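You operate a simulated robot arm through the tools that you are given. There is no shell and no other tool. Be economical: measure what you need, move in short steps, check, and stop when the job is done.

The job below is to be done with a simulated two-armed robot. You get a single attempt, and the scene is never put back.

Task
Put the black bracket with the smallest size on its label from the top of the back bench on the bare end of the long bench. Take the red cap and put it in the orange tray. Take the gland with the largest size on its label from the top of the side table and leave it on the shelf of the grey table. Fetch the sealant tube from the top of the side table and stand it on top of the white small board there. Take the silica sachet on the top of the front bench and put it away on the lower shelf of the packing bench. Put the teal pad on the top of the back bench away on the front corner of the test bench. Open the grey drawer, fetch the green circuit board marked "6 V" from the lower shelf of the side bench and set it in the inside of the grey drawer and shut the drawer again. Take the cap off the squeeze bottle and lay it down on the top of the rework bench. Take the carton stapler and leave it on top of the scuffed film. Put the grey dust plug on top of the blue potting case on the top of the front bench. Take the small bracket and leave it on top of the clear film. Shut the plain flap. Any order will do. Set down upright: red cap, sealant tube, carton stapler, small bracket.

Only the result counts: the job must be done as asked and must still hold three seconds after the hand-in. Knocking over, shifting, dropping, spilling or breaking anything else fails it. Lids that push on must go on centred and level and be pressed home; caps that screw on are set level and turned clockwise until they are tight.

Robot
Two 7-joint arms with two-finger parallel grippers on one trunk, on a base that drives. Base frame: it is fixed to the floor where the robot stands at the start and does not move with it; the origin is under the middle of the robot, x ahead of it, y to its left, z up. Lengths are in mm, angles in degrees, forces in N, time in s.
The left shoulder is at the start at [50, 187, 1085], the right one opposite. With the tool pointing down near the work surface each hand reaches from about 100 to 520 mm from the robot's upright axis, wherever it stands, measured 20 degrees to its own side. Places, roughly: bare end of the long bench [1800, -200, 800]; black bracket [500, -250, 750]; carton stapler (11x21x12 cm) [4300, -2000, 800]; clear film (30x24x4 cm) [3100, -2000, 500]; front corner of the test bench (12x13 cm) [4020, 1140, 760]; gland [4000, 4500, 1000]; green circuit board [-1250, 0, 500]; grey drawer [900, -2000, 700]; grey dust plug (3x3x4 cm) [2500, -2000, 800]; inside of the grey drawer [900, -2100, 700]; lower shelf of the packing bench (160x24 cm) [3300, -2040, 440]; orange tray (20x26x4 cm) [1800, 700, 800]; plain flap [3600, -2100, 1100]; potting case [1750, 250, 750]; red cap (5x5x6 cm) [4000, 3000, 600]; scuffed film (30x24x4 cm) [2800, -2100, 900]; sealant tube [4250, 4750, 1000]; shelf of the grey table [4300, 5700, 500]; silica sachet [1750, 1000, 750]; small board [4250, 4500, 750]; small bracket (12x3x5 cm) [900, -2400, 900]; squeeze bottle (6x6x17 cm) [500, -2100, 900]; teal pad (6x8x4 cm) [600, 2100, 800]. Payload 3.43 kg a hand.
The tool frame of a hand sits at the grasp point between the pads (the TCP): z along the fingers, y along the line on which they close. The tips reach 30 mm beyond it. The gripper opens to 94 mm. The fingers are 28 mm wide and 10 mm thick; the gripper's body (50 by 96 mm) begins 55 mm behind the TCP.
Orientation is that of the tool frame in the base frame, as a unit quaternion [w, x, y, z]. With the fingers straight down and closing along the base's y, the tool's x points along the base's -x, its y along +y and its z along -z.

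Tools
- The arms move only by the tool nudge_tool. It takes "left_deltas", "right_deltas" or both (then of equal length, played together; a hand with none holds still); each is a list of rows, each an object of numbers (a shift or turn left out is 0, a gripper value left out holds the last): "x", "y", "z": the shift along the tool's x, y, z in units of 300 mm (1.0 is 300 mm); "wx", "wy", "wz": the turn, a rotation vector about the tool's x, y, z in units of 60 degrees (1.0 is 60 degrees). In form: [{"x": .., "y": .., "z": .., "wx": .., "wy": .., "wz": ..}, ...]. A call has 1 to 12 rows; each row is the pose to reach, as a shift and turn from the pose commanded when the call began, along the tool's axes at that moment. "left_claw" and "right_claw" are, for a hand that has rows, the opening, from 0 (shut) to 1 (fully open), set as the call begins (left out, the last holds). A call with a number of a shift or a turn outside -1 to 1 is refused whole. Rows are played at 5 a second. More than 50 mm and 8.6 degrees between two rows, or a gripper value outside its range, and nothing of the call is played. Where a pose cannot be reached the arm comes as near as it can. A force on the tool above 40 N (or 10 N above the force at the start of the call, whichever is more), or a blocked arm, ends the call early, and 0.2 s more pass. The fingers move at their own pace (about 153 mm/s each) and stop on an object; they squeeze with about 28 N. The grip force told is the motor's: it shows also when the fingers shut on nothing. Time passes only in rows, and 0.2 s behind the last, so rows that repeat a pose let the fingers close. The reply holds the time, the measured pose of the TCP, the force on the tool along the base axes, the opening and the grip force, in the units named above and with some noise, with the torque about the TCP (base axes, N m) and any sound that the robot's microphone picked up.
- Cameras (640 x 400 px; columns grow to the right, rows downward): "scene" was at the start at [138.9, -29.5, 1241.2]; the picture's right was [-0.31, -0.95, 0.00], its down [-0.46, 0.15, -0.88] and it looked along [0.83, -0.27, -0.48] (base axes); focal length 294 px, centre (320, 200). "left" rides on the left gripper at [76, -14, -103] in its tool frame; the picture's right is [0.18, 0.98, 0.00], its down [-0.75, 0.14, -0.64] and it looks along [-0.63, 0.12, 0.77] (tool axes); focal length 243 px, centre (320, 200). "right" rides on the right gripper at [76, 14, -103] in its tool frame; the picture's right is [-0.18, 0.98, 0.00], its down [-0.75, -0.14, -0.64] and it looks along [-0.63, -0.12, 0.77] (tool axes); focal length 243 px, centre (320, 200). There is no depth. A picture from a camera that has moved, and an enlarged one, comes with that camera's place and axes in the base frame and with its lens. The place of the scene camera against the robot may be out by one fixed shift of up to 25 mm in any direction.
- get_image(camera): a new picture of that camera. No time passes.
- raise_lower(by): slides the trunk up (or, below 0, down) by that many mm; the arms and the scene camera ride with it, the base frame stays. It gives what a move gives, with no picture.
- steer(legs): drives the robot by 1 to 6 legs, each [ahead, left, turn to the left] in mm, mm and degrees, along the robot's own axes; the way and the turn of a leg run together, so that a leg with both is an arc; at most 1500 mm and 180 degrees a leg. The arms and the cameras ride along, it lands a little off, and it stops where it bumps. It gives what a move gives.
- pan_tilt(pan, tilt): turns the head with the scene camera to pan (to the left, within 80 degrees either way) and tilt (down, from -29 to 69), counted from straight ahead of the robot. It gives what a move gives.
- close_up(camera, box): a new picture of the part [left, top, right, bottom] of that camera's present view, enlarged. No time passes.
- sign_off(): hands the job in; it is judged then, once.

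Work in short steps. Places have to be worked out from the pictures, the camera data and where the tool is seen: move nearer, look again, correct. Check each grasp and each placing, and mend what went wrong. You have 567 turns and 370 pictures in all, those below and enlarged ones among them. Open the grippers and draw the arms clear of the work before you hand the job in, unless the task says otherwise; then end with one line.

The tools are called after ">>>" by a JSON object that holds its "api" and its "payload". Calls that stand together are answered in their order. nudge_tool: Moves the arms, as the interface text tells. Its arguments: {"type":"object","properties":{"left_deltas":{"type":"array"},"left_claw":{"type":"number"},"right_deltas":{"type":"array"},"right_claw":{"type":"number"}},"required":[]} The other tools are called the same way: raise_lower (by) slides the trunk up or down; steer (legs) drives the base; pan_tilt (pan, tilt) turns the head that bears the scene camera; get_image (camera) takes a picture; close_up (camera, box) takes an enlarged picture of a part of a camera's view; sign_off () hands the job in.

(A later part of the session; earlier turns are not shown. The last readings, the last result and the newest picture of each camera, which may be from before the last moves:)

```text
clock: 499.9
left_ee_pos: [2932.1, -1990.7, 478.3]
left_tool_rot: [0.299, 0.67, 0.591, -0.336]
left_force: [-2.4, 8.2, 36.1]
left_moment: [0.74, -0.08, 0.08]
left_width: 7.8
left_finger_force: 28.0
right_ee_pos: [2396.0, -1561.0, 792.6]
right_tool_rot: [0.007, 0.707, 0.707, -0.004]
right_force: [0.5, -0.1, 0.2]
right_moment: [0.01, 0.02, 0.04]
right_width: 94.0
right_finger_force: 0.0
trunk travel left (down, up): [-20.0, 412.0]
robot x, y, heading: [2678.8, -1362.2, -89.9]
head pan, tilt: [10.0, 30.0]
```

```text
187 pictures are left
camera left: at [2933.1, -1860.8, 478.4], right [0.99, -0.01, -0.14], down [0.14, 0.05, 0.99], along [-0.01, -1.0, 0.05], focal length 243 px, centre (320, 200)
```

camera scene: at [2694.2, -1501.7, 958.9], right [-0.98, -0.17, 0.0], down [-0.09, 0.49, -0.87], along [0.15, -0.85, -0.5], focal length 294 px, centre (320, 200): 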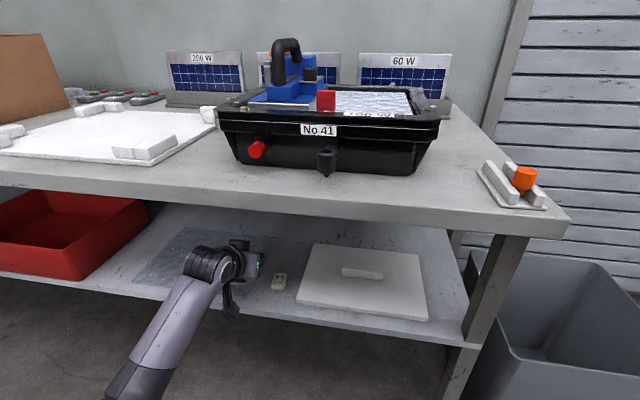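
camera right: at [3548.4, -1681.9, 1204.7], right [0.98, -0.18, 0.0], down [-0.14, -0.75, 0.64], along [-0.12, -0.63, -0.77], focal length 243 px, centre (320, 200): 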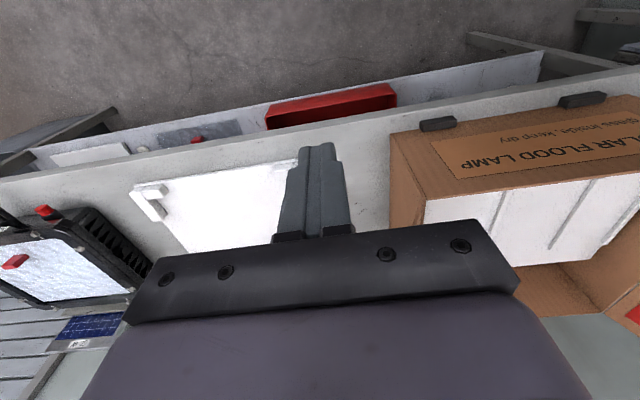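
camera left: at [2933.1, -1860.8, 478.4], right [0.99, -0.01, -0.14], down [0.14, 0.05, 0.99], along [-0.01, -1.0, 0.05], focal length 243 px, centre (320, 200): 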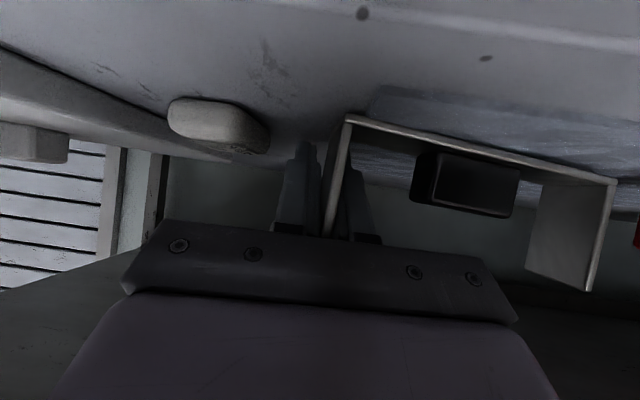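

Contact made; the bracket settled flat. I relieve slightly, open and withdraw back and up.

>>> {"api": "nudge_tool", "payload": {"left_deltas": [{"x": -0.008, "z": -0.006}, {"x": -0.008, "z": -0.006}]}}

>>> {"api": "nudge_tool", "payload": {"left_deltas": [{"z": 0}, {"z": 0}, {"z": 0}], "left_claw": 0.35}}

>>> {"api": "nudge_tool", "payload": {"left_deltas": [{"z": -0.07}, {"z": -0.14}, {"z": -0.21}, {"x": 0.05, "z": -0.3}]}}

>>> {"api": "steer", "payload": {"legs": [[-300, 0, 0]]}}

>>> {"api": "get_image", "payload": {"camera": "scene"}}

>>> {"api": "get_image", "payload": {"camera": "left"}}

```text
clock: 500.5
left_ee_pos: [2931.6, -1989.2, 478.8]
left_tool_rot: [0.298, 0.671, 0.592, -0.334]
left_force: [-2.8, -1.9, 26.9]
left_moment: [0.08, 0.11, 0.23]
left_width: 7.6
left_finger_force: 27.7
right_ee_pos: [2396.9, -1562.0, 791.4]
right_tool_rot: [0.007, 0.707, 0.707, -0.003]
right_force: [-0.3, 0.8, -0.5]
right_moment: [0.02, -0.01, -0.02]
right_width: 94.2
right_finger_force: 0.0
trunk travel left (down, up): [-20.0, 412.0]
robot x, y, heading: [2675.5, -1365.1, -90.1]
head pan, tilt: [10.0, 30.0]
```

```text
clock: 501.3
left_ee_pos: [2937.0, -1989.8, 478.7]
left_tool_rot: [0.3, 0.669, 0.594, -0.332]
left_force: [20.5, -5.8, 26.0]
left_moment: [-0.52, -0.21, 0.37]
left_width: 20.8
left_finger_force: 0.1
right_ee_pos: [2396.2, -1562.1, 790.9]
right_tool_rot: [0.005, 0.707, 0.707, -0.003]
right_force: [0.7, 0.9, -0.1]
right_moment: [-0.01, -0.01, 0.02]
right_width: 94.0
right_finger_force: 0.1
trunk travel left (down, up): [-20.0, 412.0]
robot x, y, heading: [2671.8, -1365.9, -90.0]
head pan, tilt: [10.0, 30.0]
```

```text
clock: 502.3
left_ee_pos: [2943.7, -1907.4, 513.7]
left_tool_rot: [0.291, 0.673, 0.596, -0.328]
left_force: [-0.4, -0.3, 0.4]
left_moment: [-0.02, 0.01, 0.01]
left_width: 33.1
left_finger_force: 0.1
right_ee_pos: [2397.9, -1563.5, 792.3]
right_tool_rot: [0.004, 0.707, 0.707, -0.002]
right_force: [-1.1, -0.3, -0.1]
right_moment: [0.0, 0.0, 0.0]
right_width: 94.0
right_finger_force: 0.0
trunk travel left (down, up): [-20.0, 412.0]
robot x, y, heading: [2676.7, -1364.1, -90.0]
head pan, tilt: [10.0, 30.0]
```

```text
clock: 504.3
left_ee_pos: [2943.6, -1608.7, 512.5]
left_tool_rot: [0.292, 0.673, 0.595, -0.328]
left_force: [0.4, 0.8, -1.2]
left_moment: [0.02, -0.01, -0.01]
left_width: 32.9
left_finger_force: 0.1
right_ee_pos: [2396.5, -1264.8, 791.4]
right_tool_rot: [0.004, 0.708, 0.706, -0.002]
right_force: [0.0, 0.3, 0.8]
right_moment: [-0.04, 0.0, 0.01]
right_width: 93.9
right_finger_force: 0.0
trunk travel left (down, up): [-20.0, 412.0]
robot x, y, heading: [2675.5, -1064.8, -90.1]
head pan, tilt: [10.0, 30.0]
```

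```text
186 pictures are left
camera scene: at [2684.3, -1213.4, 958.9], right [-0.99, -0.17, 0.0], down [-0.09, 0.49, -0.87], along [0.15, -0.85, -0.5], focal length 294 px, centre (320, 200)
```

scene: 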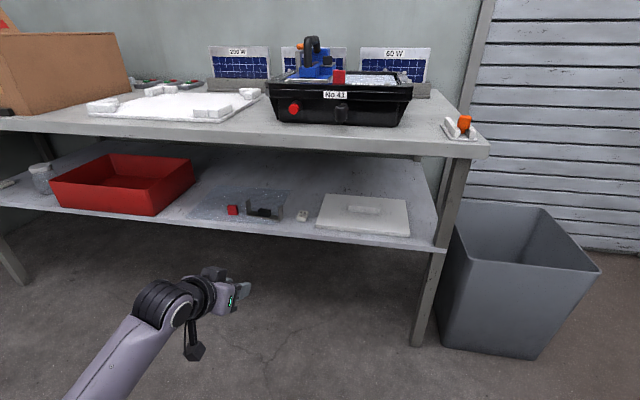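

```text
185 pictures are left
camera left: at [2943.9, -1479.8, 515.9], right [0.99, -0.01, -0.14], down [0.14, 0.03, 0.99], along [0.0, -1.0, 0.03], focal length 243 px, centre (320, 200)
```

left: 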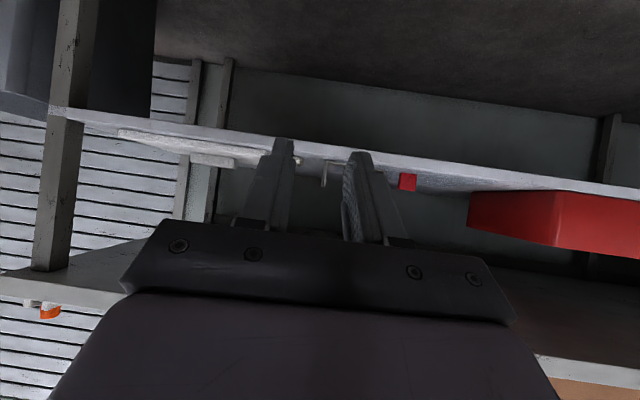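

>>> {"api": "close_up", "payload": {"camera": "scene", "box": [180, 170, 340, 250]}}

```text
4.00 times, centred on (260, 210) of scene
camera zoom: at [2684.3, -1213.4, 958.9], right [-0.99, -0.17, 0.0], down [-0.09, 0.49, -0.87], along [0.15, -0.85, -0.5], focal length 1178 px, centre (560, 160)
```

zoom: 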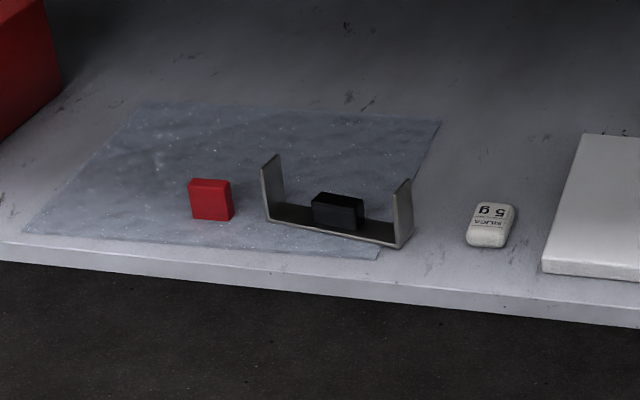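

Bracket stands upright on the film. Next the squeeze bottle: raise the trunk and drive to it.

>>> {"api": "raise_lower", "payload": {"by": 320}}

>>> {"api": "steer", "payload": {"legs": [[0, -1450, 0], [0, -770, 0], [250, 0, 0]]}}

>>> {"api": "pan_tilt", "payload": {"pan": 0, "tilt": 30}}

>>> {"api": "get_image", "payload": {"camera": "scene"}}

>>> {"api": "close_up", "payload": {"camera": "scene", "box": [270, 100, 370, 220]}}

```text
clock: 507.5
left_ee_pos: [2943.1, -1609.8, 833.1]
left_tool_rot: [0.292, 0.673, 0.595, -0.329]
left_force: [-0.1, -0.5, -0.3]
left_moment: [-0.02, 0.01, -0.02]
left_width: 32.8
left_finger_force: 0.0
right_ee_pos: [2397.3, -1264.1, 1111.5]
right_tool_rot: [0.004, 0.708, 0.707, -0.003]
right_force: [-0.2, 0.1, 0.5]
right_moment: [0.02, -0.01, -0.01]
right_width: 94.1
right_finger_force: 0.1
trunk travel left (down, up): [-340.0, 92.0]
robot x, y, heading: [2675.8, -1064.9, -90.1]
head pan, tilt: [10.0, 30.0]
```

```text
clock: 519.8
left_ee_pos: [713.9, -1818.1, 833.5]
left_tool_rot: [0.288, 0.673, 0.6, -0.323]
left_force: [-1.2, 7.6, 2.7]
left_moment: [-0.06, -0.02, 0.1]
left_width: 31.8
left_finger_force: 0.2
right_ee_pos: [168.5, -1479.6, 1110.9]
right_tool_rot: [0.005, 0.706, 0.708, -0.002]
right_force: [-0.3, 0.1, -0.6]
right_moment: [-0.03, 0.02, 0.02]
right_width: 94.1
right_finger_force: 0.1
trunk travel left (down, up): [-340.0, 92.0]
robot x, y, heading: [444.2, -1282.6, -89.9]
head pan, tilt: [10.0, 30.0]
stopped in leg 3: the force on the tool passed its limit (the readings are from after the stop); the commanded pose is now the measured one
```

```text
clock: 520.5
left_ee_pos: [714.3, -1818.0, 833.1]
left_tool_rot: [0.287, 0.674, 0.599, -0.323]
left_force: [-1.7, 10.4, 4.2]
left_moment: [-0.09, -0.05, 0.16]
left_width: 31.4
left_finger_force: 0.0
right_ee_pos: [167.4, -1479.8, 1112.0]
right_tool_rot: [0.005, 0.706, 0.708, -0.002]
right_force: [0.8, 0.7, -0.3]
right_moment: [-0.02, -0.03, 0.02]
right_width: 94.1
right_finger_force: 0.1
trunk travel left (down, up): [-340.0, 92.0]
robot x, y, heading: [442.1, -1281.5, -89.7]
head pan, tilt: [0.0, 30.0]
```

```text
183 pictures are left
camera scene: at [438.4, -1429.0, 1279.1], right [-1.0, 0.0, 0.0], down [0.0, 0.5, -0.87], along [0.0, -0.87, -0.5], focal length 294 px, centre (320, 200)
```

scene: 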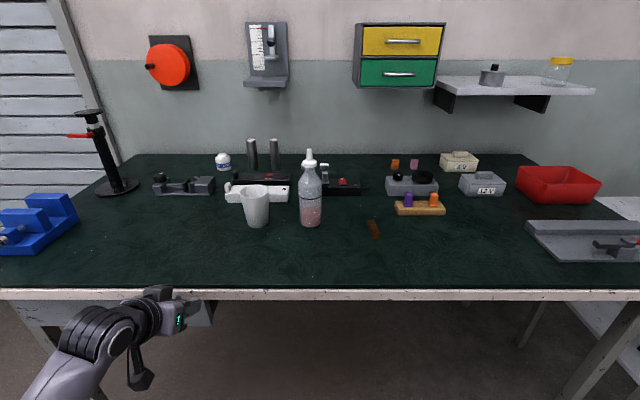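

```text
3.33 times, centred on (320, 160) of scene
camera zoom: at [438.4, -1429.0, 1279.1], right [-1.0, 0.0, 0.0], down [0.0, 0.5, -0.87], along [0.0, -0.87, -0.5], focal length 981 px, centre (320, 333)
```

zoom: 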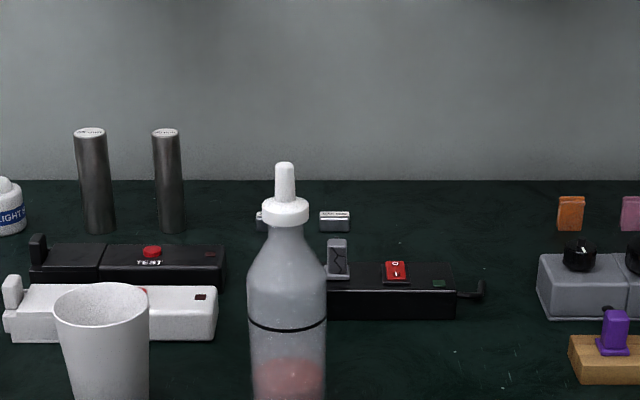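

The left hand nudged the bench edge; I back off at once, raise it and set it for holding the bottle (tilt 58°, yawed 25° inward).

>>> {"api": "steer", "payload": {"legs": [[-100, 0, 0]]}}

>>> {"api": "nudge_tool", "payload": {"left_deltas": [{"x": -0.08, "z": -0.06, "wx": 0.063, "wy": -0.028, "wz": 0.045}, {"x": -0.16, "z": -0.12, "wx": 0.125, "wy": -0.055, "wz": 0.089}, {"x": -0.24, "z": -0.185, "wx": 0.19, "wy": -0.083, "wz": 0.134}, {"x": -0.316, "z": -0.245, "wx": 0.251, "wy": -0.111, "wz": 0.178}], "left_claw": 1}}

```text
clock: 521.7
left_ee_pos: [714.0, -1720.1, 832.8]
left_tool_rot: [0.288, 0.674, 0.599, -0.324]
left_force: [0.5, -0.5, 0.2]
left_moment: [-0.03, 0.01, 0.0]
left_width: 32.6
left_finger_force: 0.1
right_ee_pos: [167.4, -1380.7, 1111.3]
right_tool_rot: [0.004, 0.706, 0.708, -0.002]
right_force: [0.3, -0.3, -0.9]
right_moment: [-0.03, -0.04, 0.0]
right_width: 93.9
right_finger_force: 0.1
trunk travel left (down, up): [-340.0, 92.0]
robot x, y, heading: [442.3, -1180.5, -89.8]
head pan, tilt: [0.0, 30.0]
```

```text
clock: 522.7
left_ee_pos: [712.5, -1722.4, 951.3]
left_tool_rot: [0.258, 0.739, 0.468, -0.41]
left_force: [-0.4, -0.1, 0.5]
left_moment: [0.02, -0.02, 0.04]
left_width: 94.0
left_finger_force: 0.1
right_ee_pos: [167.6, -1380.6, 1111.8]
right_tool_rot: [0.005, 0.707, 0.707, -0.002]
right_force: [0.1, 0.1, 0.2]
right_moment: [0.05, 0.03, 0.0]
right_width: 94.2
right_finger_force: 0.0
trunk travel left (down, up): [-340.0, 92.0]
robot x, y, heading: [448.6, -1179.6, -89.9]
head pan, tilt: [0.0, 30.0]
```

I bring the left hand toward centre and back, then drive in to where it is just in front of the bottle.

>>> {"api": "nudge_tool", "payload": {"left_deltas": [{"y": -0.15}, {"y": -0.3}, {"x": 0.01, "y": -0.45, "z": -0.02}, {"x": 0.018, "y": -0.575, "z": -0.03}]}}

>>> {"api": "steer", "payload": {"legs": [[320, 0, 0]]}}

>>> {"api": "get_image", "payload": {"camera": "left"}}

>>> {"api": "get_image", "payload": {"camera": "scene"}}

```text
clock: 523.7
left_ee_pos: [561.5, -1639.9, 952.0]
left_tool_rot: [0.26, 0.739, 0.469, -0.409]
left_force: [0.3, 0.3, 0.0]
left_moment: [0.02, -0.01, 0.0]
left_width: 94.2
left_finger_force: 0.1
right_ee_pos: [167.4, -1380.4, 1111.9]
right_tool_rot: [0.004, 0.706, 0.708, -0.001]
right_force: [0.9, -0.5, 0.1]
right_moment: [-0.01, 0.0, -0.01]
right_width: 93.9
right_finger_force: 0.0
trunk travel left (down, up): [-340.0, 92.0]
robot x, y, heading: [446.7, -1180.9, -89.9]
head pan, tilt: [0.0, 30.0]
```

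```text
clock: 525.8
left_ee_pos: [564.4, -1956.3, 951.2]
left_tool_rot: [0.26, 0.738, 0.47, -0.409]
left_force: [0.1, 0.1, 0.7]
left_moment: [0.01, 0.0, -0.01]
left_width: 93.8
left_finger_force: 0.1
right_ee_pos: [170.1, -1698.7, 1112.2]
right_tool_rot: [0.004, 0.705, 0.709, -0.002]
right_force: [0.0, -0.4, -0.8]
right_moment: [0.02, 0.03, -0.01]
right_width: 93.9
right_finger_force: 0.1
trunk travel left (down, up): [-340.0, 92.0]
robot x, y, heading: [443.3, -1498.5, -89.7]
head pan, tilt: [0.0, 30.0]
```

```text
181 pictures are left
camera left: at [605.0, -1834.1, 940.9], right [0.93, -0.33, -0.16], down [0.19, 0.07, 0.98], along [-0.31, -0.94, 0.13], focal length 243 px, centre (320, 200)
```

left: 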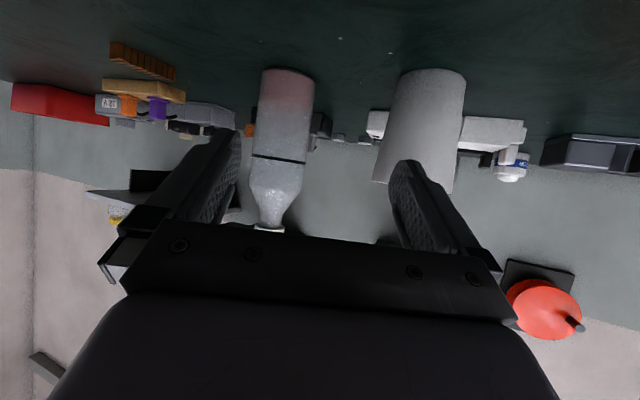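

```text
180 pictures are left
camera scene: at [439.8, -1648.3, 1278.8], right [-1.0, 0.0, 0.0], down [0.0, 0.5, -0.87], along [0.0, -0.87, -0.5], focal length 294 px, centre (320, 200)
```

scene: 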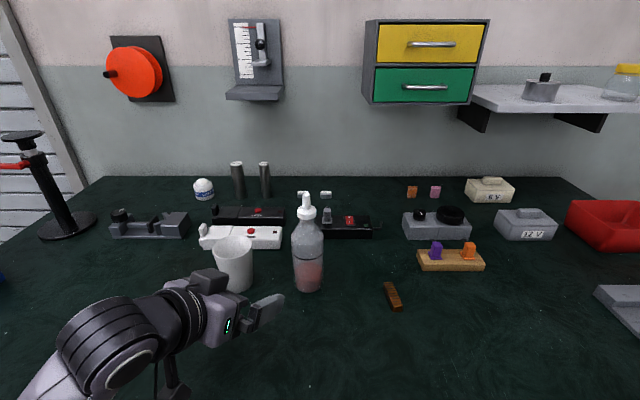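

Bottle at about (468,-2068). I shift laterally, lower to z≈905, and check before advancing.

>>> {"api": "nudge_tool", "payload": {"left_deltas": [{"y": -0.134}, {"x": 0.065, "y": -0.134, "z": 0.04}, {"x": 0.13, "y": -0.134, "z": 0.081}]}}

>>> {"api": "get_image", "payload": {"camera": "left"}}

```text
clock: 526.6
left_ee_pos: [528.1, -1939.5, 905.7]
left_tool_rot: [0.26, 0.738, 0.47, -0.409]
left_force: [-0.5, -0.1, 0.1]
left_moment: [0.0, 0.0, -0.01]
left_width: 93.8
left_finger_force: 0.1
right_ee_pos: [169.5, -1698.5, 1112.0]
right_tool_rot: [0.005, 0.705, 0.709, -0.002]
right_force: [-1.4, 0.0, -1.0]
right_moment: [0.02, -0.01, 0.0]
right_width: 94.1
right_finger_force: 0.0
trunk travel left (down, up): [-340.0, 92.0]
robot x, y, heading: [443.2, -1497.1, -89.5]
head pan, tilt: [0.0, 30.0]
```

```text
179 pictures are left
camera left: at [568.5, -1817.6, 894.6], right [0.93, -0.33, -0.16], down [0.19, 0.07, 0.98], along [-0.31, -0.94, 0.13], focal length 243 px, centre (320, 200)
```

left: 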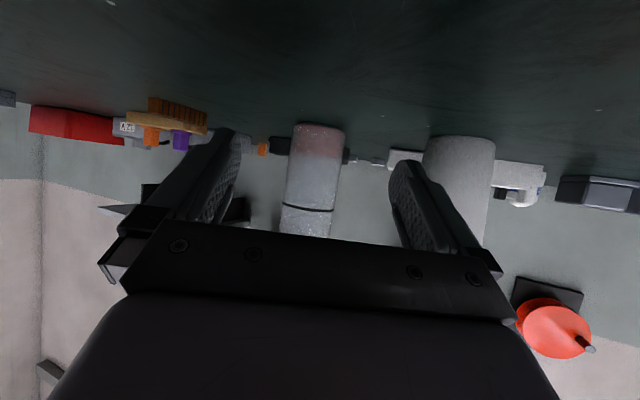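

Centred. I advance along the hand's direction to straddle the bottle.

>>> {"api": "nudge_tool", "payload": {"left_deltas": [{"x": -0.06, "z": 0.1}, {"x": -0.125, "z": 0.2}, {"x": -0.187, "z": 0.3}, {"x": -0.242, "z": 0.388}]}}

>>> {"api": "get_image", "payload": {"camera": "left"}}

>>> {"api": "get_image", "payload": {"camera": "scene"}}

```text
clock: 527.6
left_ee_pos: [470.3, -2062.3, 905.6]
left_tool_rot: [0.261, 0.738, 0.471, -0.408]
left_force: [0.4, -1.3, 0.3]
left_moment: [0.01, 0.02, 0.0]
left_width: 93.9
left_finger_force: 0.0
right_ee_pos: [169.6, -1700.4, 1111.7]
right_tool_rot: [0.004, 0.705, 0.709, -0.002]
right_force: [-0.1, 0.2, -0.4]
right_moment: [-0.02, 0.01, -0.01]
right_width: 94.1
right_finger_force: 0.0
trunk travel left (down, up): [-340.0, 92.0]
robot x, y, heading: [444.9, -1498.4, -89.7]
head pan, tilt: [0.0, 30.0]
```

```text
178 pictures are left
camera left: at [510.8, -1941.2, 894.7], right [0.93, -0.33, -0.16], down [0.19, 0.07, 0.98], along [-0.31, -0.94, 0.13], focal length 243 px, centre (320, 200)
```

left: 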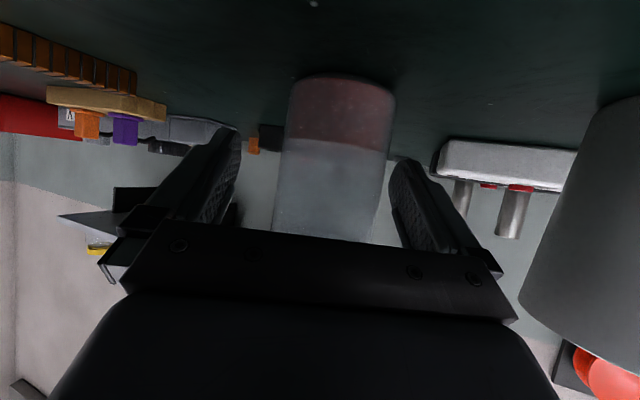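

```text
177 pictures are left
camera scene: at [439.6, -1648.0, 1278.8], right [-1.0, 0.0, 0.0], down [0.0, 0.5, -0.87], along [0.0, -0.87, -0.5], focal length 294 px, centre (320, 200)
```

scene: 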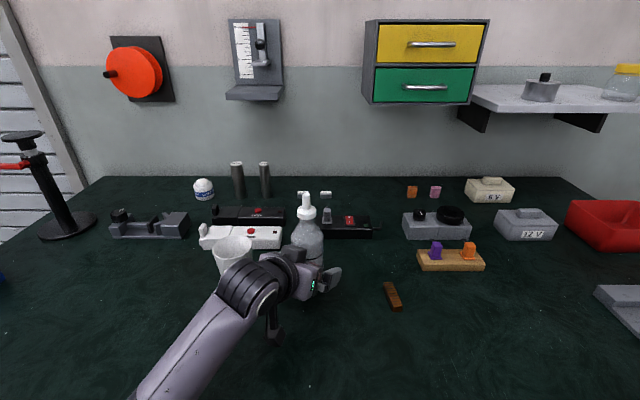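

Bottle sits 13 mm off-centre; I shift to centre and close gently.

>>> {"api": "nudge_tool", "payload": {"left_deltas": [{"y": 0.025}, {"y": 0.044}]}}

>>> {"api": "nudge_tool", "payload": {"left_deltas": [{"z": 0}, {"z": 0}, {"z": 0}], "left_claw": 0}}

>>> {"api": "close_up", "payload": {"camera": "scene", "box": [250, 170, 370, 300]}}

```text
clock: 528.2
left_ee_pos: [483.1, -2068.9, 905.7]
left_tool_rot: [0.259, 0.738, 0.469, -0.409]
left_force: [-0.4, -0.1, 0.3]
left_moment: [0.03, -0.01, 0.03]
left_width: 94.0
left_finger_force: 0.0
right_ee_pos: [169.0, -1699.1, 1111.0]
right_tool_rot: [0.004, 0.705, 0.709, -0.002]
right_force: [0.3, 0.2, 0.9]
right_moment: [0.04, -0.01, 0.02]
right_width: 94.1
right_finger_force: 0.0
trunk travel left (down, up): [-340.0, 92.0]
robot x, y, heading: [444.7, -1494.8, -89.9]
head pan, tilt: [0.0, 30.0]
```

```text
clock: 529.0
left_ee_pos: [482.1, -2067.7, 907.8]
left_tool_rot: [0.26, 0.738, 0.469, -0.409]
left_force: [-6.3, 1.1, 2.9]
left_moment: [-0.04, 0.18, -0.1]
left_width: 61.8
left_finger_force: 28.0
right_ee_pos: [167.7, -1698.5, 1112.5]
right_tool_rot: [0.004, 0.705, 0.709, -0.002]
right_force: [-0.4, 0.2, -0.5]
right_moment: [0.04, 0.0, 0.02]
right_width: 94.0
right_finger_force: 0.1
trunk travel left (down, up): [-340.0, 92.0]
robot x, y, heading: [443.4, -1496.5, -89.6]
head pan, tilt: [0.0, 30.0]
```

```text
3.08 times, centred on (310, 235) of scene
camera zoom: at [439.3, -1647.5, 1279.0], right [-1.0, 0.0, 0.0], down [0.0, 0.5, -0.87], along [0.0, -0.87, -0.5], focal length 906 px, centre (351, 92)
```

zoom: 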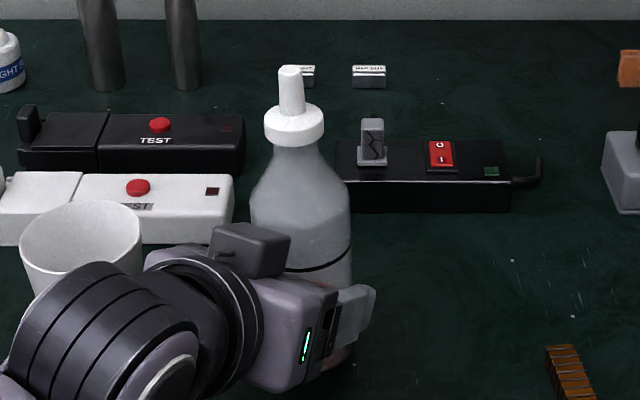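

Bottle held. Now I bring the right hand over the cap in two moves.

>>> {"api": "nudge_tool", "payload": {"right_deltas": [{"x": -0.1, "y": 0.1, "z": -0.05}, {"x": -0.2, "y": 0.2, "z": -0.1}, {"x": -0.3, "y": 0.3, "z": -0.12}, {"x": -0.4, "y": 0.4, "z": -0.14}, {"x": -0.52, "y": 0.515, "z": -0.15}]}}

>>> {"api": "nudge_tool", "payload": {"right_deltas": [{"x": -0.1, "y": 0.1}, {"x": -0.2, "y": 0.2}, {"x": -0.3, "y": 0.3}, {"x": -0.4, "y": 0.4}, {"x": -0.48, "y": 0.51}]}}

>>> {"api": "get_image", "payload": {"camera": "right"}}

>>> {"api": "get_image", "payload": {"camera": "scene"}}

```text
clock: 530.2
left_ee_pos: [481.9, -2068.0, 906.5]
left_tool_rot: [0.261, 0.737, 0.469, -0.41]
left_force: [-3.3, 2.4, 4.7]
left_moment: [0.0, 0.09, -0.05]
left_width: 61.9
left_finger_force: 28.2
right_ee_pos: [324.4, -1854.0, 1158.4]
right_tool_rot: [0.005, 0.706, 0.709, -0.002]
right_force: [0.4, -0.2, 0.2]
right_moment: [0.02, 0.02, -0.01]
right_width: 94.0
right_finger_force: 0.1
trunk travel left (down, up): [-340.0, 92.0]
robot x, y, heading: [446.4, -1498.1, -89.8]
head pan, tilt: [0.0, 30.0]
```

```text
clock: 531.4
left_ee_pos: [482.7, -2068.7, 906.8]
left_tool_rot: [0.26, 0.737, 0.47, -0.409]
left_force: [-1.7, 4.1, 5.6]
left_moment: [0.08, -0.02, -0.05]
left_width: 62.0
left_finger_force: 27.7
right_ee_pos: [477.2, -1996.2, 1160.9]
right_tool_rot: [0.005, 0.705, 0.709, -0.003]
right_force: [-0.1, -0.6, -0.8]
right_moment: [0.01, -0.02, 0.01]
right_width: 94.0
right_finger_force: 0.1
trunk travel left (down, up): [-340.0, 92.0]
robot x, y, heading: [443.5, -1494.1, -89.9]
head pan, tilt: [0.0, 30.0]
```

```text
175 pictures are left
camera right: at [490.7, -1918.5, 1263.3], right [0.98, -0.18, 0.0], down [-0.14, -0.75, 0.65], along [-0.11, -0.64, -0.76], focal length 243 px, centre (320, 200)
```

right: 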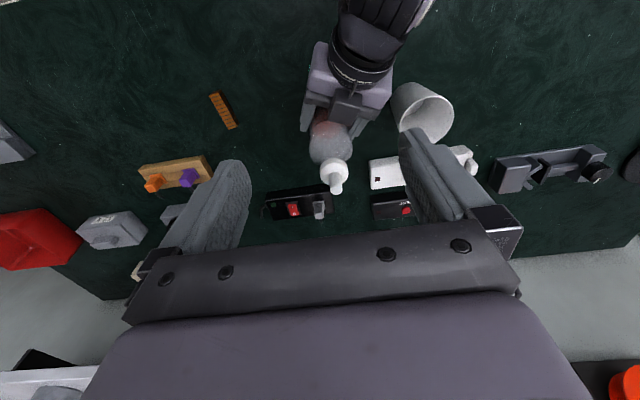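

```text
174 pictures are left
camera scene: at [440.1, -1647.2, 1279.0], right [-1.0, 0.0, 0.0], down [0.0, 0.5, -0.87], along [0.0, -0.87, -0.5], focal length 294 px, centre (320, 200)
```

scene: 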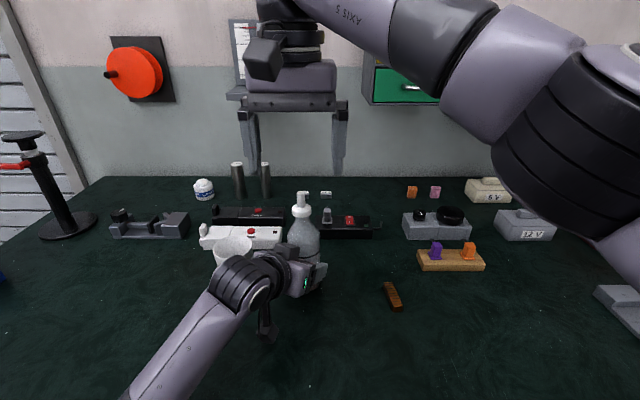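

Cap at about (481,-2076), nozzle top ≈ z 1065. I move above it and look.

>>> {"api": "nudge_tool", "payload": {"right_deltas": [{"x": -0.13, "y": 0.006}, {"x": -0.267, "y": 0.013}, {"x": -0.267, "y": 0.013, "z": 0.09}, {"x": -0.267, "y": 0.013, "z": 0.17}]}}

>>> {"api": "get_image", "payload": {"camera": "right"}}

>>> {"api": "close_up", "payload": {"camera": "scene", "box": [210, 100, 390, 300]}}

```text
clock: 532.4
left_ee_pos: [482.9, -2068.4, 906.1]
left_tool_rot: [0.26, 0.738, 0.47, -0.408]
left_force: [2.1, 3.2, 5.7]
left_moment: [-0.01, -0.21, 0.07]
left_width: 61.8
left_finger_force: 28.2
right_ee_pos: [460.6, -2041.9, 1121.9]
right_tool_rot: [0.013, 0.718, 0.696, 0.003]
right_force: [0.8, 0.2, 0.2]
right_moment: [0.02, 0.01, -0.03]
right_width: 94.0
right_finger_force: 0.1
right hand out of reach, approached as far as the arm can: row 1, 2, 3, 4
trunk travel left (down, up): [-340.0, 92.0]
robot x, y, heading: [444.1, -1497.8, -89.7]
head pan, tilt: [0.0, 30.0]
```

```text
173 pictures are left
camera right: at [473.7, -1963.3, 1224.1], right [0.98, -0.21, 0.02], down [-0.18, -0.74, 0.65], along [-0.12, -0.64, -0.76], focal length 243 px, centre (320, 200)
```

right: 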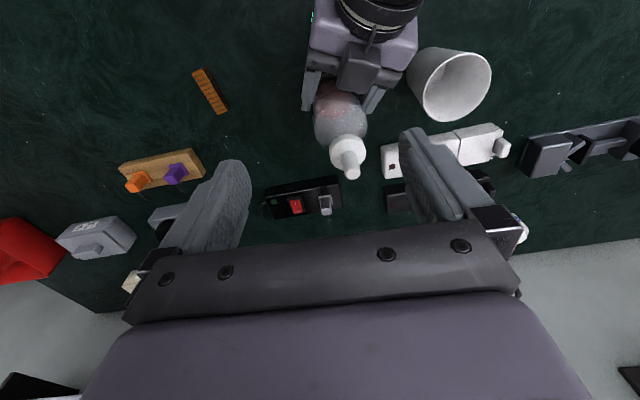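

```text
2.00 times, centred on (300, 200) of scene
camera zoom: at [440.7, -1647.2, 1279.0], right [-1.0, 0.0, 0.0], down [0.0, 0.5, -0.87], along [0.0, -0.87, -0.5], focal length 589 px, centre (360, 200)
```

zoom: 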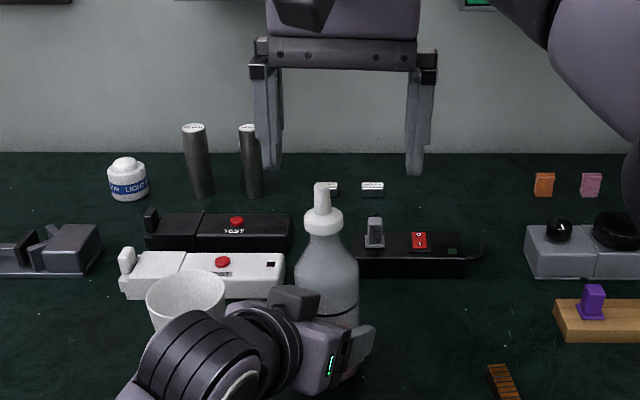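

The right hand needs the robot closer, but the left hand holds the bottle. I release it, retract, move the robot 110 mm closer and the trunk up, then redo the grips.

>>> {"api": "nudge_tool", "payload": {"left_deltas": [{"z": 0}, {"z": 0}, {"z": 0}], "left_claw": 1}}

>>> {"api": "nudge_tool", "payload": {"left_deltas": [{"x": 0.07, "z": -0.115}, {"x": 0.14, "z": -0.23}, {"x": 0.21, "z": -0.345}, {"x": 0.28, "z": -0.46}, {"x": 0.35, "z": -0.575}, {"x": 0.4, "z": -0.66}], "right_deltas": [{"x": 0.05}, {"x": 0.15}, {"x": 0.25}, {"x": 0.35}, {"x": 0.45}, {"x": 0.5}]}}

>>> {"api": "get_image", "payload": {"camera": "scene"}}

```text
clock: 533.2
left_ee_pos: [483.3, -2068.2, 905.9]
left_tool_rot: [0.261, 0.737, 0.47, -0.409]
left_force: [-0.4, -1.1, 0.4]
left_moment: [0.01, -0.01, -0.01]
left_width: 94.2
left_finger_force: 0.0
right_ee_pos: [460.4, -2041.3, 1117.5]
right_tool_rot: [0.011, 0.718, 0.696, 0.004]
right_force: [0.5, -0.5, 0.2]
right_moment: [-0.03, -0.02, 0.01]
right_width: 93.9
right_finger_force: 0.2
trunk travel left (down, up): [-340.0, 92.0]
robot x, y, heading: [443.2, -1498.2, -89.7]
head pan, tilt: [0.0, 30.0]
```

```text
clock: 534.6
left_ee_pos: [576.3, -1868.1, 902.0]
left_tool_rot: [0.261, 0.737, 0.471, -0.408]
left_force: [0.3, -0.2, -0.2]
left_moment: [0.01, -0.02, -0.01]
left_width: 93.8
left_finger_force: 0.0
left hand out of reach, approached as far as the arm can: row 6
right_ee_pos: [476.7, -1879.4, 1112.1]
right_tool_rot: [0.004, 0.706, 0.709, -0.002]
right_force: [0.0, -0.1, -0.1]
right_moment: [0.01, -0.01, 0.01]
right_width: 93.9
right_finger_force: 0.1
trunk travel left (down, up): [-340.0, 92.0]
robot x, y, heading: [443.2, -1498.7, -89.9]
head pan, tilt: [0.0, 30.0]
```

```text
171 pictures are left
camera scene: at [439.8, -1647.9, 1278.9], right [-1.0, 0.0, 0.0], down [0.0, 0.5, -0.87], along [0.0, -0.87, -0.5], focal length 294 px, centre (320, 200)
```

scene: 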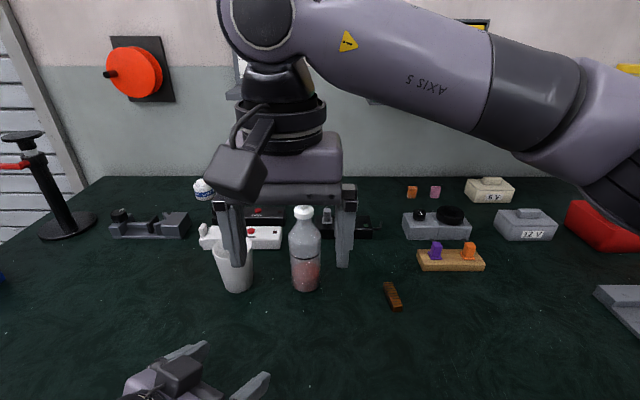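

Bottle is fine. Raise the trunk and move closer.

>>> {"api": "raise_lower", "payload": {"by": 90}}

>>> {"api": "steer", "payload": {"legs": [[100, 0, 0]]}}

>>> {"api": "get_image", "payload": {"camera": "left"}}

```text
clock: 535.8
left_ee_pos: [576.0, -1868.9, 991.8]
left_tool_rot: [0.26, 0.738, 0.47, -0.409]
left_force: [-0.5, 0.1, -0.7]
left_moment: [-0.01, -0.02, 0.0]
left_width: 93.6
left_finger_force: 0.0
right_ee_pos: [476.4, -1881.4, 1203.0]
right_tool_rot: [0.004, 0.705, 0.709, -0.001]
right_force: [0.8, 1.0, 0.2]
right_moment: [0.0, 0.0, -0.01]
right_width: 93.9
right_finger_force: 0.2
trunk travel left (down, up): [-430.0, 2.0]
robot x, y, heading: [443.9, -1496.2, -89.7]
head pan, tilt: [0.0, 30.0]
```

```text
clock: 537.0
left_ee_pos: [577.2, -1968.2, 991.3]
left_tool_rot: [0.26, 0.738, 0.471, -0.408]
left_force: [1.1, 0.0, -0.3]
left_moment: [0.02, -0.01, -0.02]
left_width: 94.3
left_finger_force: 0.1
right_ee_pos: [477.8, -1980.5, 1201.1]
right_tool_rot: [0.005, 0.706, 0.708, -0.001]
right_force: [0.3, -0.5, 0.7]
right_moment: [0.03, -0.01, 0.02]
right_width: 94.0
right_finger_force: 0.0
trunk travel left (down, up): [-430.0, 2.0]
robot x, y, heading: [448.3, -1597.7, -89.9]
head pan, tilt: [0.0, 30.0]
```

```text
170 pictures are left
camera left: at [617.9, -1846.8, 980.8], right [0.93, -0.33, -0.16], down [0.19, 0.07, 0.98], along [-0.31, -0.94, 0.13], focal length 243 px, centre (320, 200)
```

left: 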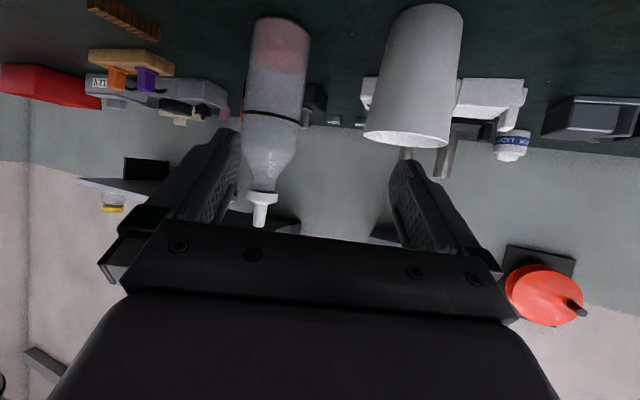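

I return the left hand to its pre-grip pose, then advance and grip the bottle again.

>>> {"api": "nudge_tool", "payload": {"left_deltas": [{"y": -0.147}, {"x": 0.085, "y": -0.147, "z": 0.04}, {"x": 0.17, "y": -0.147, "z": 0.08}, {"x": 0.253, "y": -0.147, "z": 0.122}]}}

>>> {"api": "nudge_tool", "payload": {"left_deltas": [{"x": -0.06, "z": 0.1}, {"x": -0.125, "z": 0.2}, {"x": -0.187, "z": 0.3}, {"x": -0.242, "z": 0.388}]}}

>>> {"api": "get_image", "payload": {"camera": "left"}}

```text
clock: 538.0
left_ee_pos: [543.0, -1941.8, 907.8]
left_tool_rot: [0.26, 0.738, 0.469, -0.41]
left_force: [-0.3, -0.1, -0.4]
left_moment: [0.0, 0.04, -0.02]
left_width: 94.1
left_finger_force: 0.2
right_ee_pos: [477.9, -1978.3, 1202.4]
right_tool_rot: [0.005, 0.705, 0.709, -0.002]
right_force: [0.2, -0.3, 0.4]
right_moment: [0.0, -0.01, 0.01]
right_width: 93.9
right_finger_force: 0.1
trunk travel left (down, up): [-430.0, 2.0]
robot x, y, heading: [444.0, -1596.1, -89.8]
head pan, tilt: [0.0, 30.0]
```

```text
clock: 539.0
left_ee_pos: [484.5, -2067.2, 907.5]
left_tool_rot: [0.261, 0.737, 0.471, -0.408]
left_force: [-0.1, 0.3, -0.1]
left_moment: [-0.02, 0.03, -0.02]
left_width: 93.9
left_finger_force: 0.1
right_ee_pos: [477.9, -1980.3, 1203.0]
right_tool_rot: [0.005, 0.705, 0.709, -0.003]
right_force: [-0.4, -0.1, 0.1]
right_moment: [0.02, -0.01, 0.01]
right_width: 94.0
right_finger_force: 0.1
trunk travel left (down, up): [-430.0, 2.0]
robot x, y, heading: [447.3, -1598.9, -89.8]
head pan, tilt: [0.0, 30.0]
```

```text
169 pictures are left
camera left: at [523.7, -1944.3, 897.0], right [0.93, -0.33, -0.16], down [0.19, 0.07, 0.98], along [-0.31, -0.94, 0.13], focal length 243 px, centre (320, 200)
```

left: 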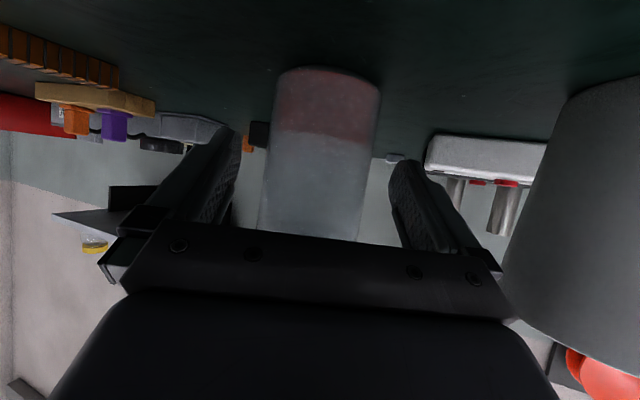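

Centred. I close the left hand, and move the right hand over the cap.

>>> {"api": "nudge_tool", "payload": {"left_deltas": [{"z": 0}, {"z": 0}, {"z": 0}], "left_claw": 0}}

>>> {"api": "nudge_tool", "payload": {"right_deltas": [{"x": -0.13, "y": 0.005}, {"x": -0.26, "y": 0.01}, {"x": -0.32, "y": 0.01, "z": 0.1}, {"x": -0.32, "y": 0.01, "z": 0.2}, {"x": -0.32, "y": 0.01, "z": 0.28}]}}

>>> {"api": "get_image", "payload": {"camera": "right"}}

>>> {"api": "get_image", "payload": {"camera": "scene"}}

```text
clock: 539.8
left_ee_pos: [483.1, -2067.1, 909.2]
left_tool_rot: [0.261, 0.737, 0.47, -0.41]
left_force: [-2.4, -0.3, 2.7]
left_moment: [-0.09, 0.04, -0.06]
left_width: 61.2
left_finger_force: 28.2
right_ee_pos: [477.4, -1979.9, 1201.8]
right_tool_rot: [0.004, 0.705, 0.709, -0.002]
right_force: [0.1, -0.3, -0.3]
right_moment: [0.01, 0.0, 0.01]
right_width: 94.2
right_finger_force: 0.0
trunk travel left (down, up): [-430.0, 2.0]
robot x, y, heading: [447.9, -1594.5, -89.8]
head pan, tilt: [0.0, 30.0]
```

```text
clock: 541.0
left_ee_pos: [482.9, -2065.0, 908.8]
left_tool_rot: [0.26, 0.738, 0.47, -0.409]
left_force: [-2.5, 0.6, 5.0]
left_moment: [-0.1, 0.02, -0.1]
left_width: 60.9
left_finger_force: 28.0
right_ee_pos: [482.3, -2078.2, 1119.1]
right_tool_rot: [0.004, 0.705, 0.709, -0.002]
right_force: [-0.1, -0.1, -1.0]
right_moment: [-0.02, -0.01, 0.0]
right_width: 94.0
right_finger_force: 0.0
trunk travel left (down, up): [-430.0, 2.0]
robot x, y, heading: [445.3, -1596.8, -89.8]
head pan, tilt: [0.0, 30.0]
```

```text
168 pictures are left
camera right: at [494.4, -1998.9, 1221.4], right [0.98, -0.18, 0.01], down [-0.14, -0.75, 0.65], along [-0.11, -0.64, -0.76], focal length 243 px, centre (320, 200)
```

right: 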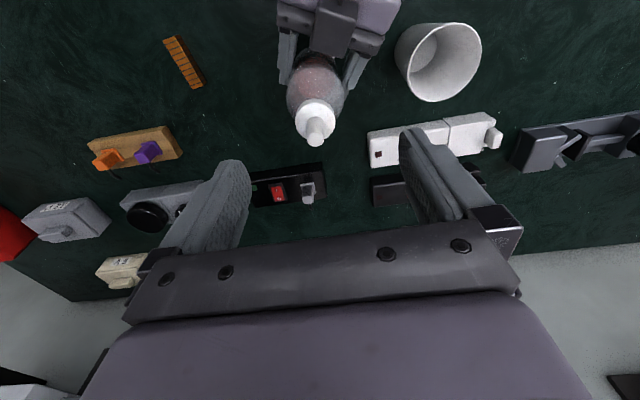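

```text
167 pictures are left
camera scene: at [440.0, -1747.1, 1369.0], right [-1.0, -0.01, 0.0], down [0.0, 0.5, -0.87], along [0.0, -0.87, -0.5], focal length 294 px, centre (320, 200)
```

scene: 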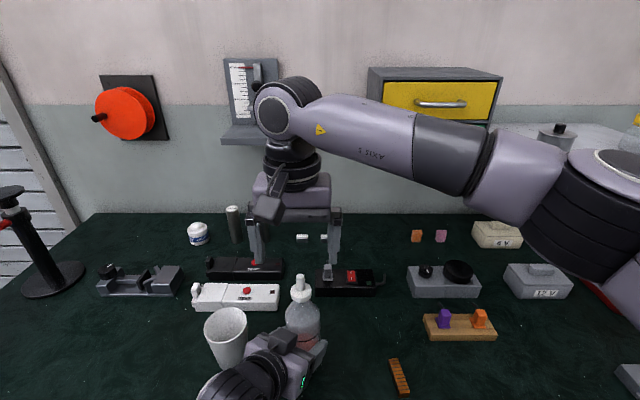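

Cap axis ≈ (479,-2075). I lower to TCP z≈1060 and look.

>>> {"api": "nudge_tool", "payload": {"right_deltas": [{"x": 0.01, "y": -0.01, "z": 0.1}, {"x": 0.01, "y": -0.01, "z": 0.197}]}}

>>> {"api": "get_image", "payload": {"camera": "right"}}

>>> {"api": "close_up", "payload": {"camera": "scene", "box": [230, 220, 370, 350]}}

```text
clock: 541.6
left_ee_pos: [483.3, -2065.9, 908.2]
left_tool_rot: [0.26, 0.738, 0.47, -0.409]
left_force: [-3.6, 0.8, 4.8]
left_moment: [-0.16, 0.03, -0.07]
left_width: 61.0
left_finger_force: 28.0
right_ee_pos: [478.7, -2074.8, 1060.0]
right_tool_rot: [0.004, 0.704, 0.71, -0.001]
right_force: [0.7, 0.3, 0.7]
right_moment: [0.02, -0.01, -0.06]
right_width: 94.3
right_finger_force: 0.1
trunk travel left (down, up): [-430.0, 2.0]
robot x, y, heading: [446.3, -1600.3, -89.7]
head pan, tilt: [0.0, 30.0]
```

```text
166 pictures are left
camera right: at [491.7, -1996.3, 1162.4], right [0.98, -0.18, 0.01], down [-0.14, -0.75, 0.65], along [-0.11, -0.64, -0.76], focal length 243 px, centre (320, 200)
```

right: 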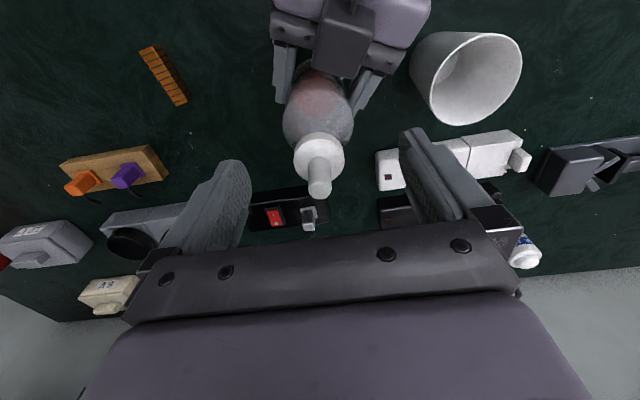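

```text
3.08 times, centred on (300, 285) of scene
camera zoom: at [440.0, -1747.1, 1369.0], right [-1.0, -0.01, 0.0], down [0.0, 0.5, -0.87], along [0.0, -0.87, -0.5], focal length 906 px, centre (382, -62)
```

zoom: 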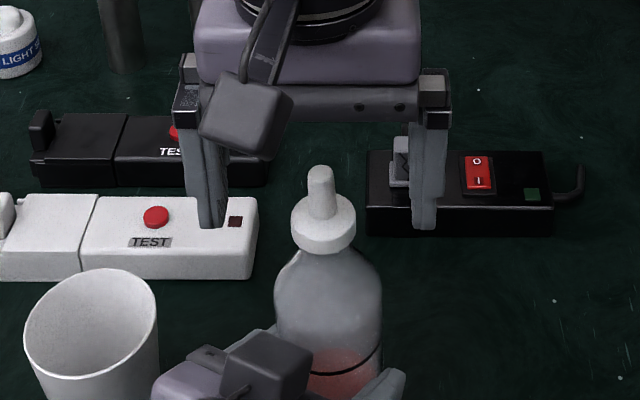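

Nozzle top ≈ z 1051, collar ≈ z 1000–1018. I lower to TCP z≈1032 and close on the collar.

>>> {"api": "nudge_tool", "payload": {"right_deltas": [{"x": -0.018, "y": -0.003, "z": 0.05}, {"x": -0.018, "y": -0.003, "z": 0.093}], "right_claw": 0.7}}

>>> {"api": "nudge_tool", "payload": {"right_deltas": [{"z": 0}, {"z": 0}, {"z": 0}], "right_claw": 0}}

>>> {"api": "get_image", "payload": {"camera": "right"}}

```text
clock: 542.2
left_ee_pos: [483.6, -2066.1, 909.0]
left_tool_rot: [0.261, 0.738, 0.47, -0.409]
left_force: [-2.9, 1.4, 5.4]
left_moment: [-0.14, 0.04, -0.07]
left_width: 61.1
left_finger_force: 27.9
right_ee_pos: [480.0, -2078.1, 1033.0]
right_tool_rot: [0.004, 0.704, 0.71, -0.002]
right_force: [-0.4, 0.2, 0.2]
right_moment: [0.03, -0.02, -0.02]
right_width: 66.2
right_finger_force: 0.1
trunk travel left (down, up): [-430.0, 2.0]
robot x, y, heading: [447.6, -1595.6, -89.7]
head pan, tilt: [0.0, 30.0]
```

```text
clock: 543.0
left_ee_pos: [483.3, -2064.8, 908.6]
left_tool_rot: [0.261, 0.737, 0.47, -0.409]
left_force: [-2.0, 2.0, 5.7]
left_moment: [-0.11, -0.03, -0.03]
left_width: 60.9
left_finger_force: 27.8
right_ee_pos: [479.0, -2079.8, 1033.5]
right_tool_rot: [0.004, 0.705, 0.709, -0.002]
right_force: [-0.3, 0.6, 0.1]
right_moment: [0.03, 0.03, 0.02]
right_width: 31.9
right_finger_force: 27.6
trunk travel left (down, up): [-430.0, 2.0]
robot x, y, heading: [445.1, -1598.2, -89.8]
head pan, tilt: [0.0, 30.0]
heard: snap
```

```text
164 pictures are left
camera right: at [491.0, -2001.7, 1134.5], right [0.98, -0.18, 0.01], down [-0.14, -0.75, 0.65], along [-0.11, -0.64, -0.76], focal length 243 px, centre (320, 200)
```

right: 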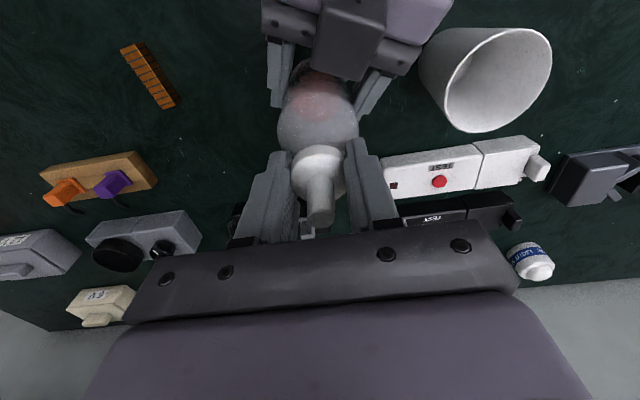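

Heard a snap — likely the push-on cap coming loose. I lift gently.

>>> {"api": "nudge_tool", "payload": {"right_deltas": [{"z": -0.015}, {"z": -0.03}, {"z": -0.05}]}}

>>> {"api": "close_up", "payload": {"camera": "scene", "box": [230, 200, 370, 350]}}

```text
clock: 543.8
left_ee_pos: [483.0, -2064.3, 908.2]
left_tool_rot: [0.261, 0.738, 0.47, -0.408]
left_force: [-1.5, 1.5, 5.9]
left_moment: [-0.08, -0.04, -0.04]
left_width: 61.0
left_finger_force: 28.1
right_ee_pos: [478.5, -2078.8, 1049.0]
right_tool_rot: [0.004, 0.705, 0.71, -0.001]
right_force: [-0.7, 0.3, 0.0]
right_moment: [-0.01, 0.0, 0.01]
right_width: 31.7
right_finger_force: 28.0
trunk travel left (down, up): [-430.0, 2.0]
robot x, y, heading: [444.5, -1597.4, -89.9]
head pan, tilt: [0.0, 30.0]
```

```text
2.67 times, centred on (300, 275) of scene
camera zoom: at [440.2, -1746.9, 1369.0], right [-1.0, -0.01, 0.0], down [0.0, 0.5, -0.87], along [0.0, -0.87, -0.5], focal length 785 px, centre (373, 0)
```

zoom: 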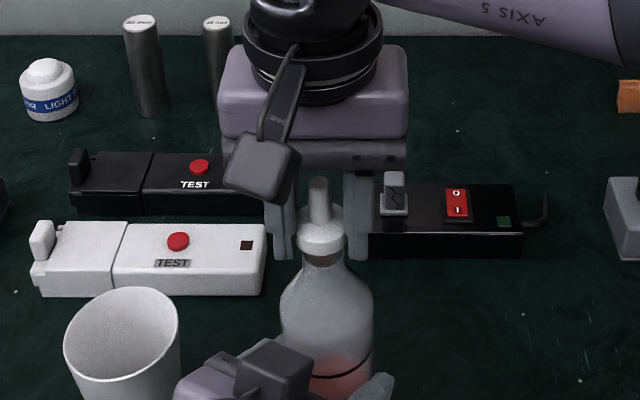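

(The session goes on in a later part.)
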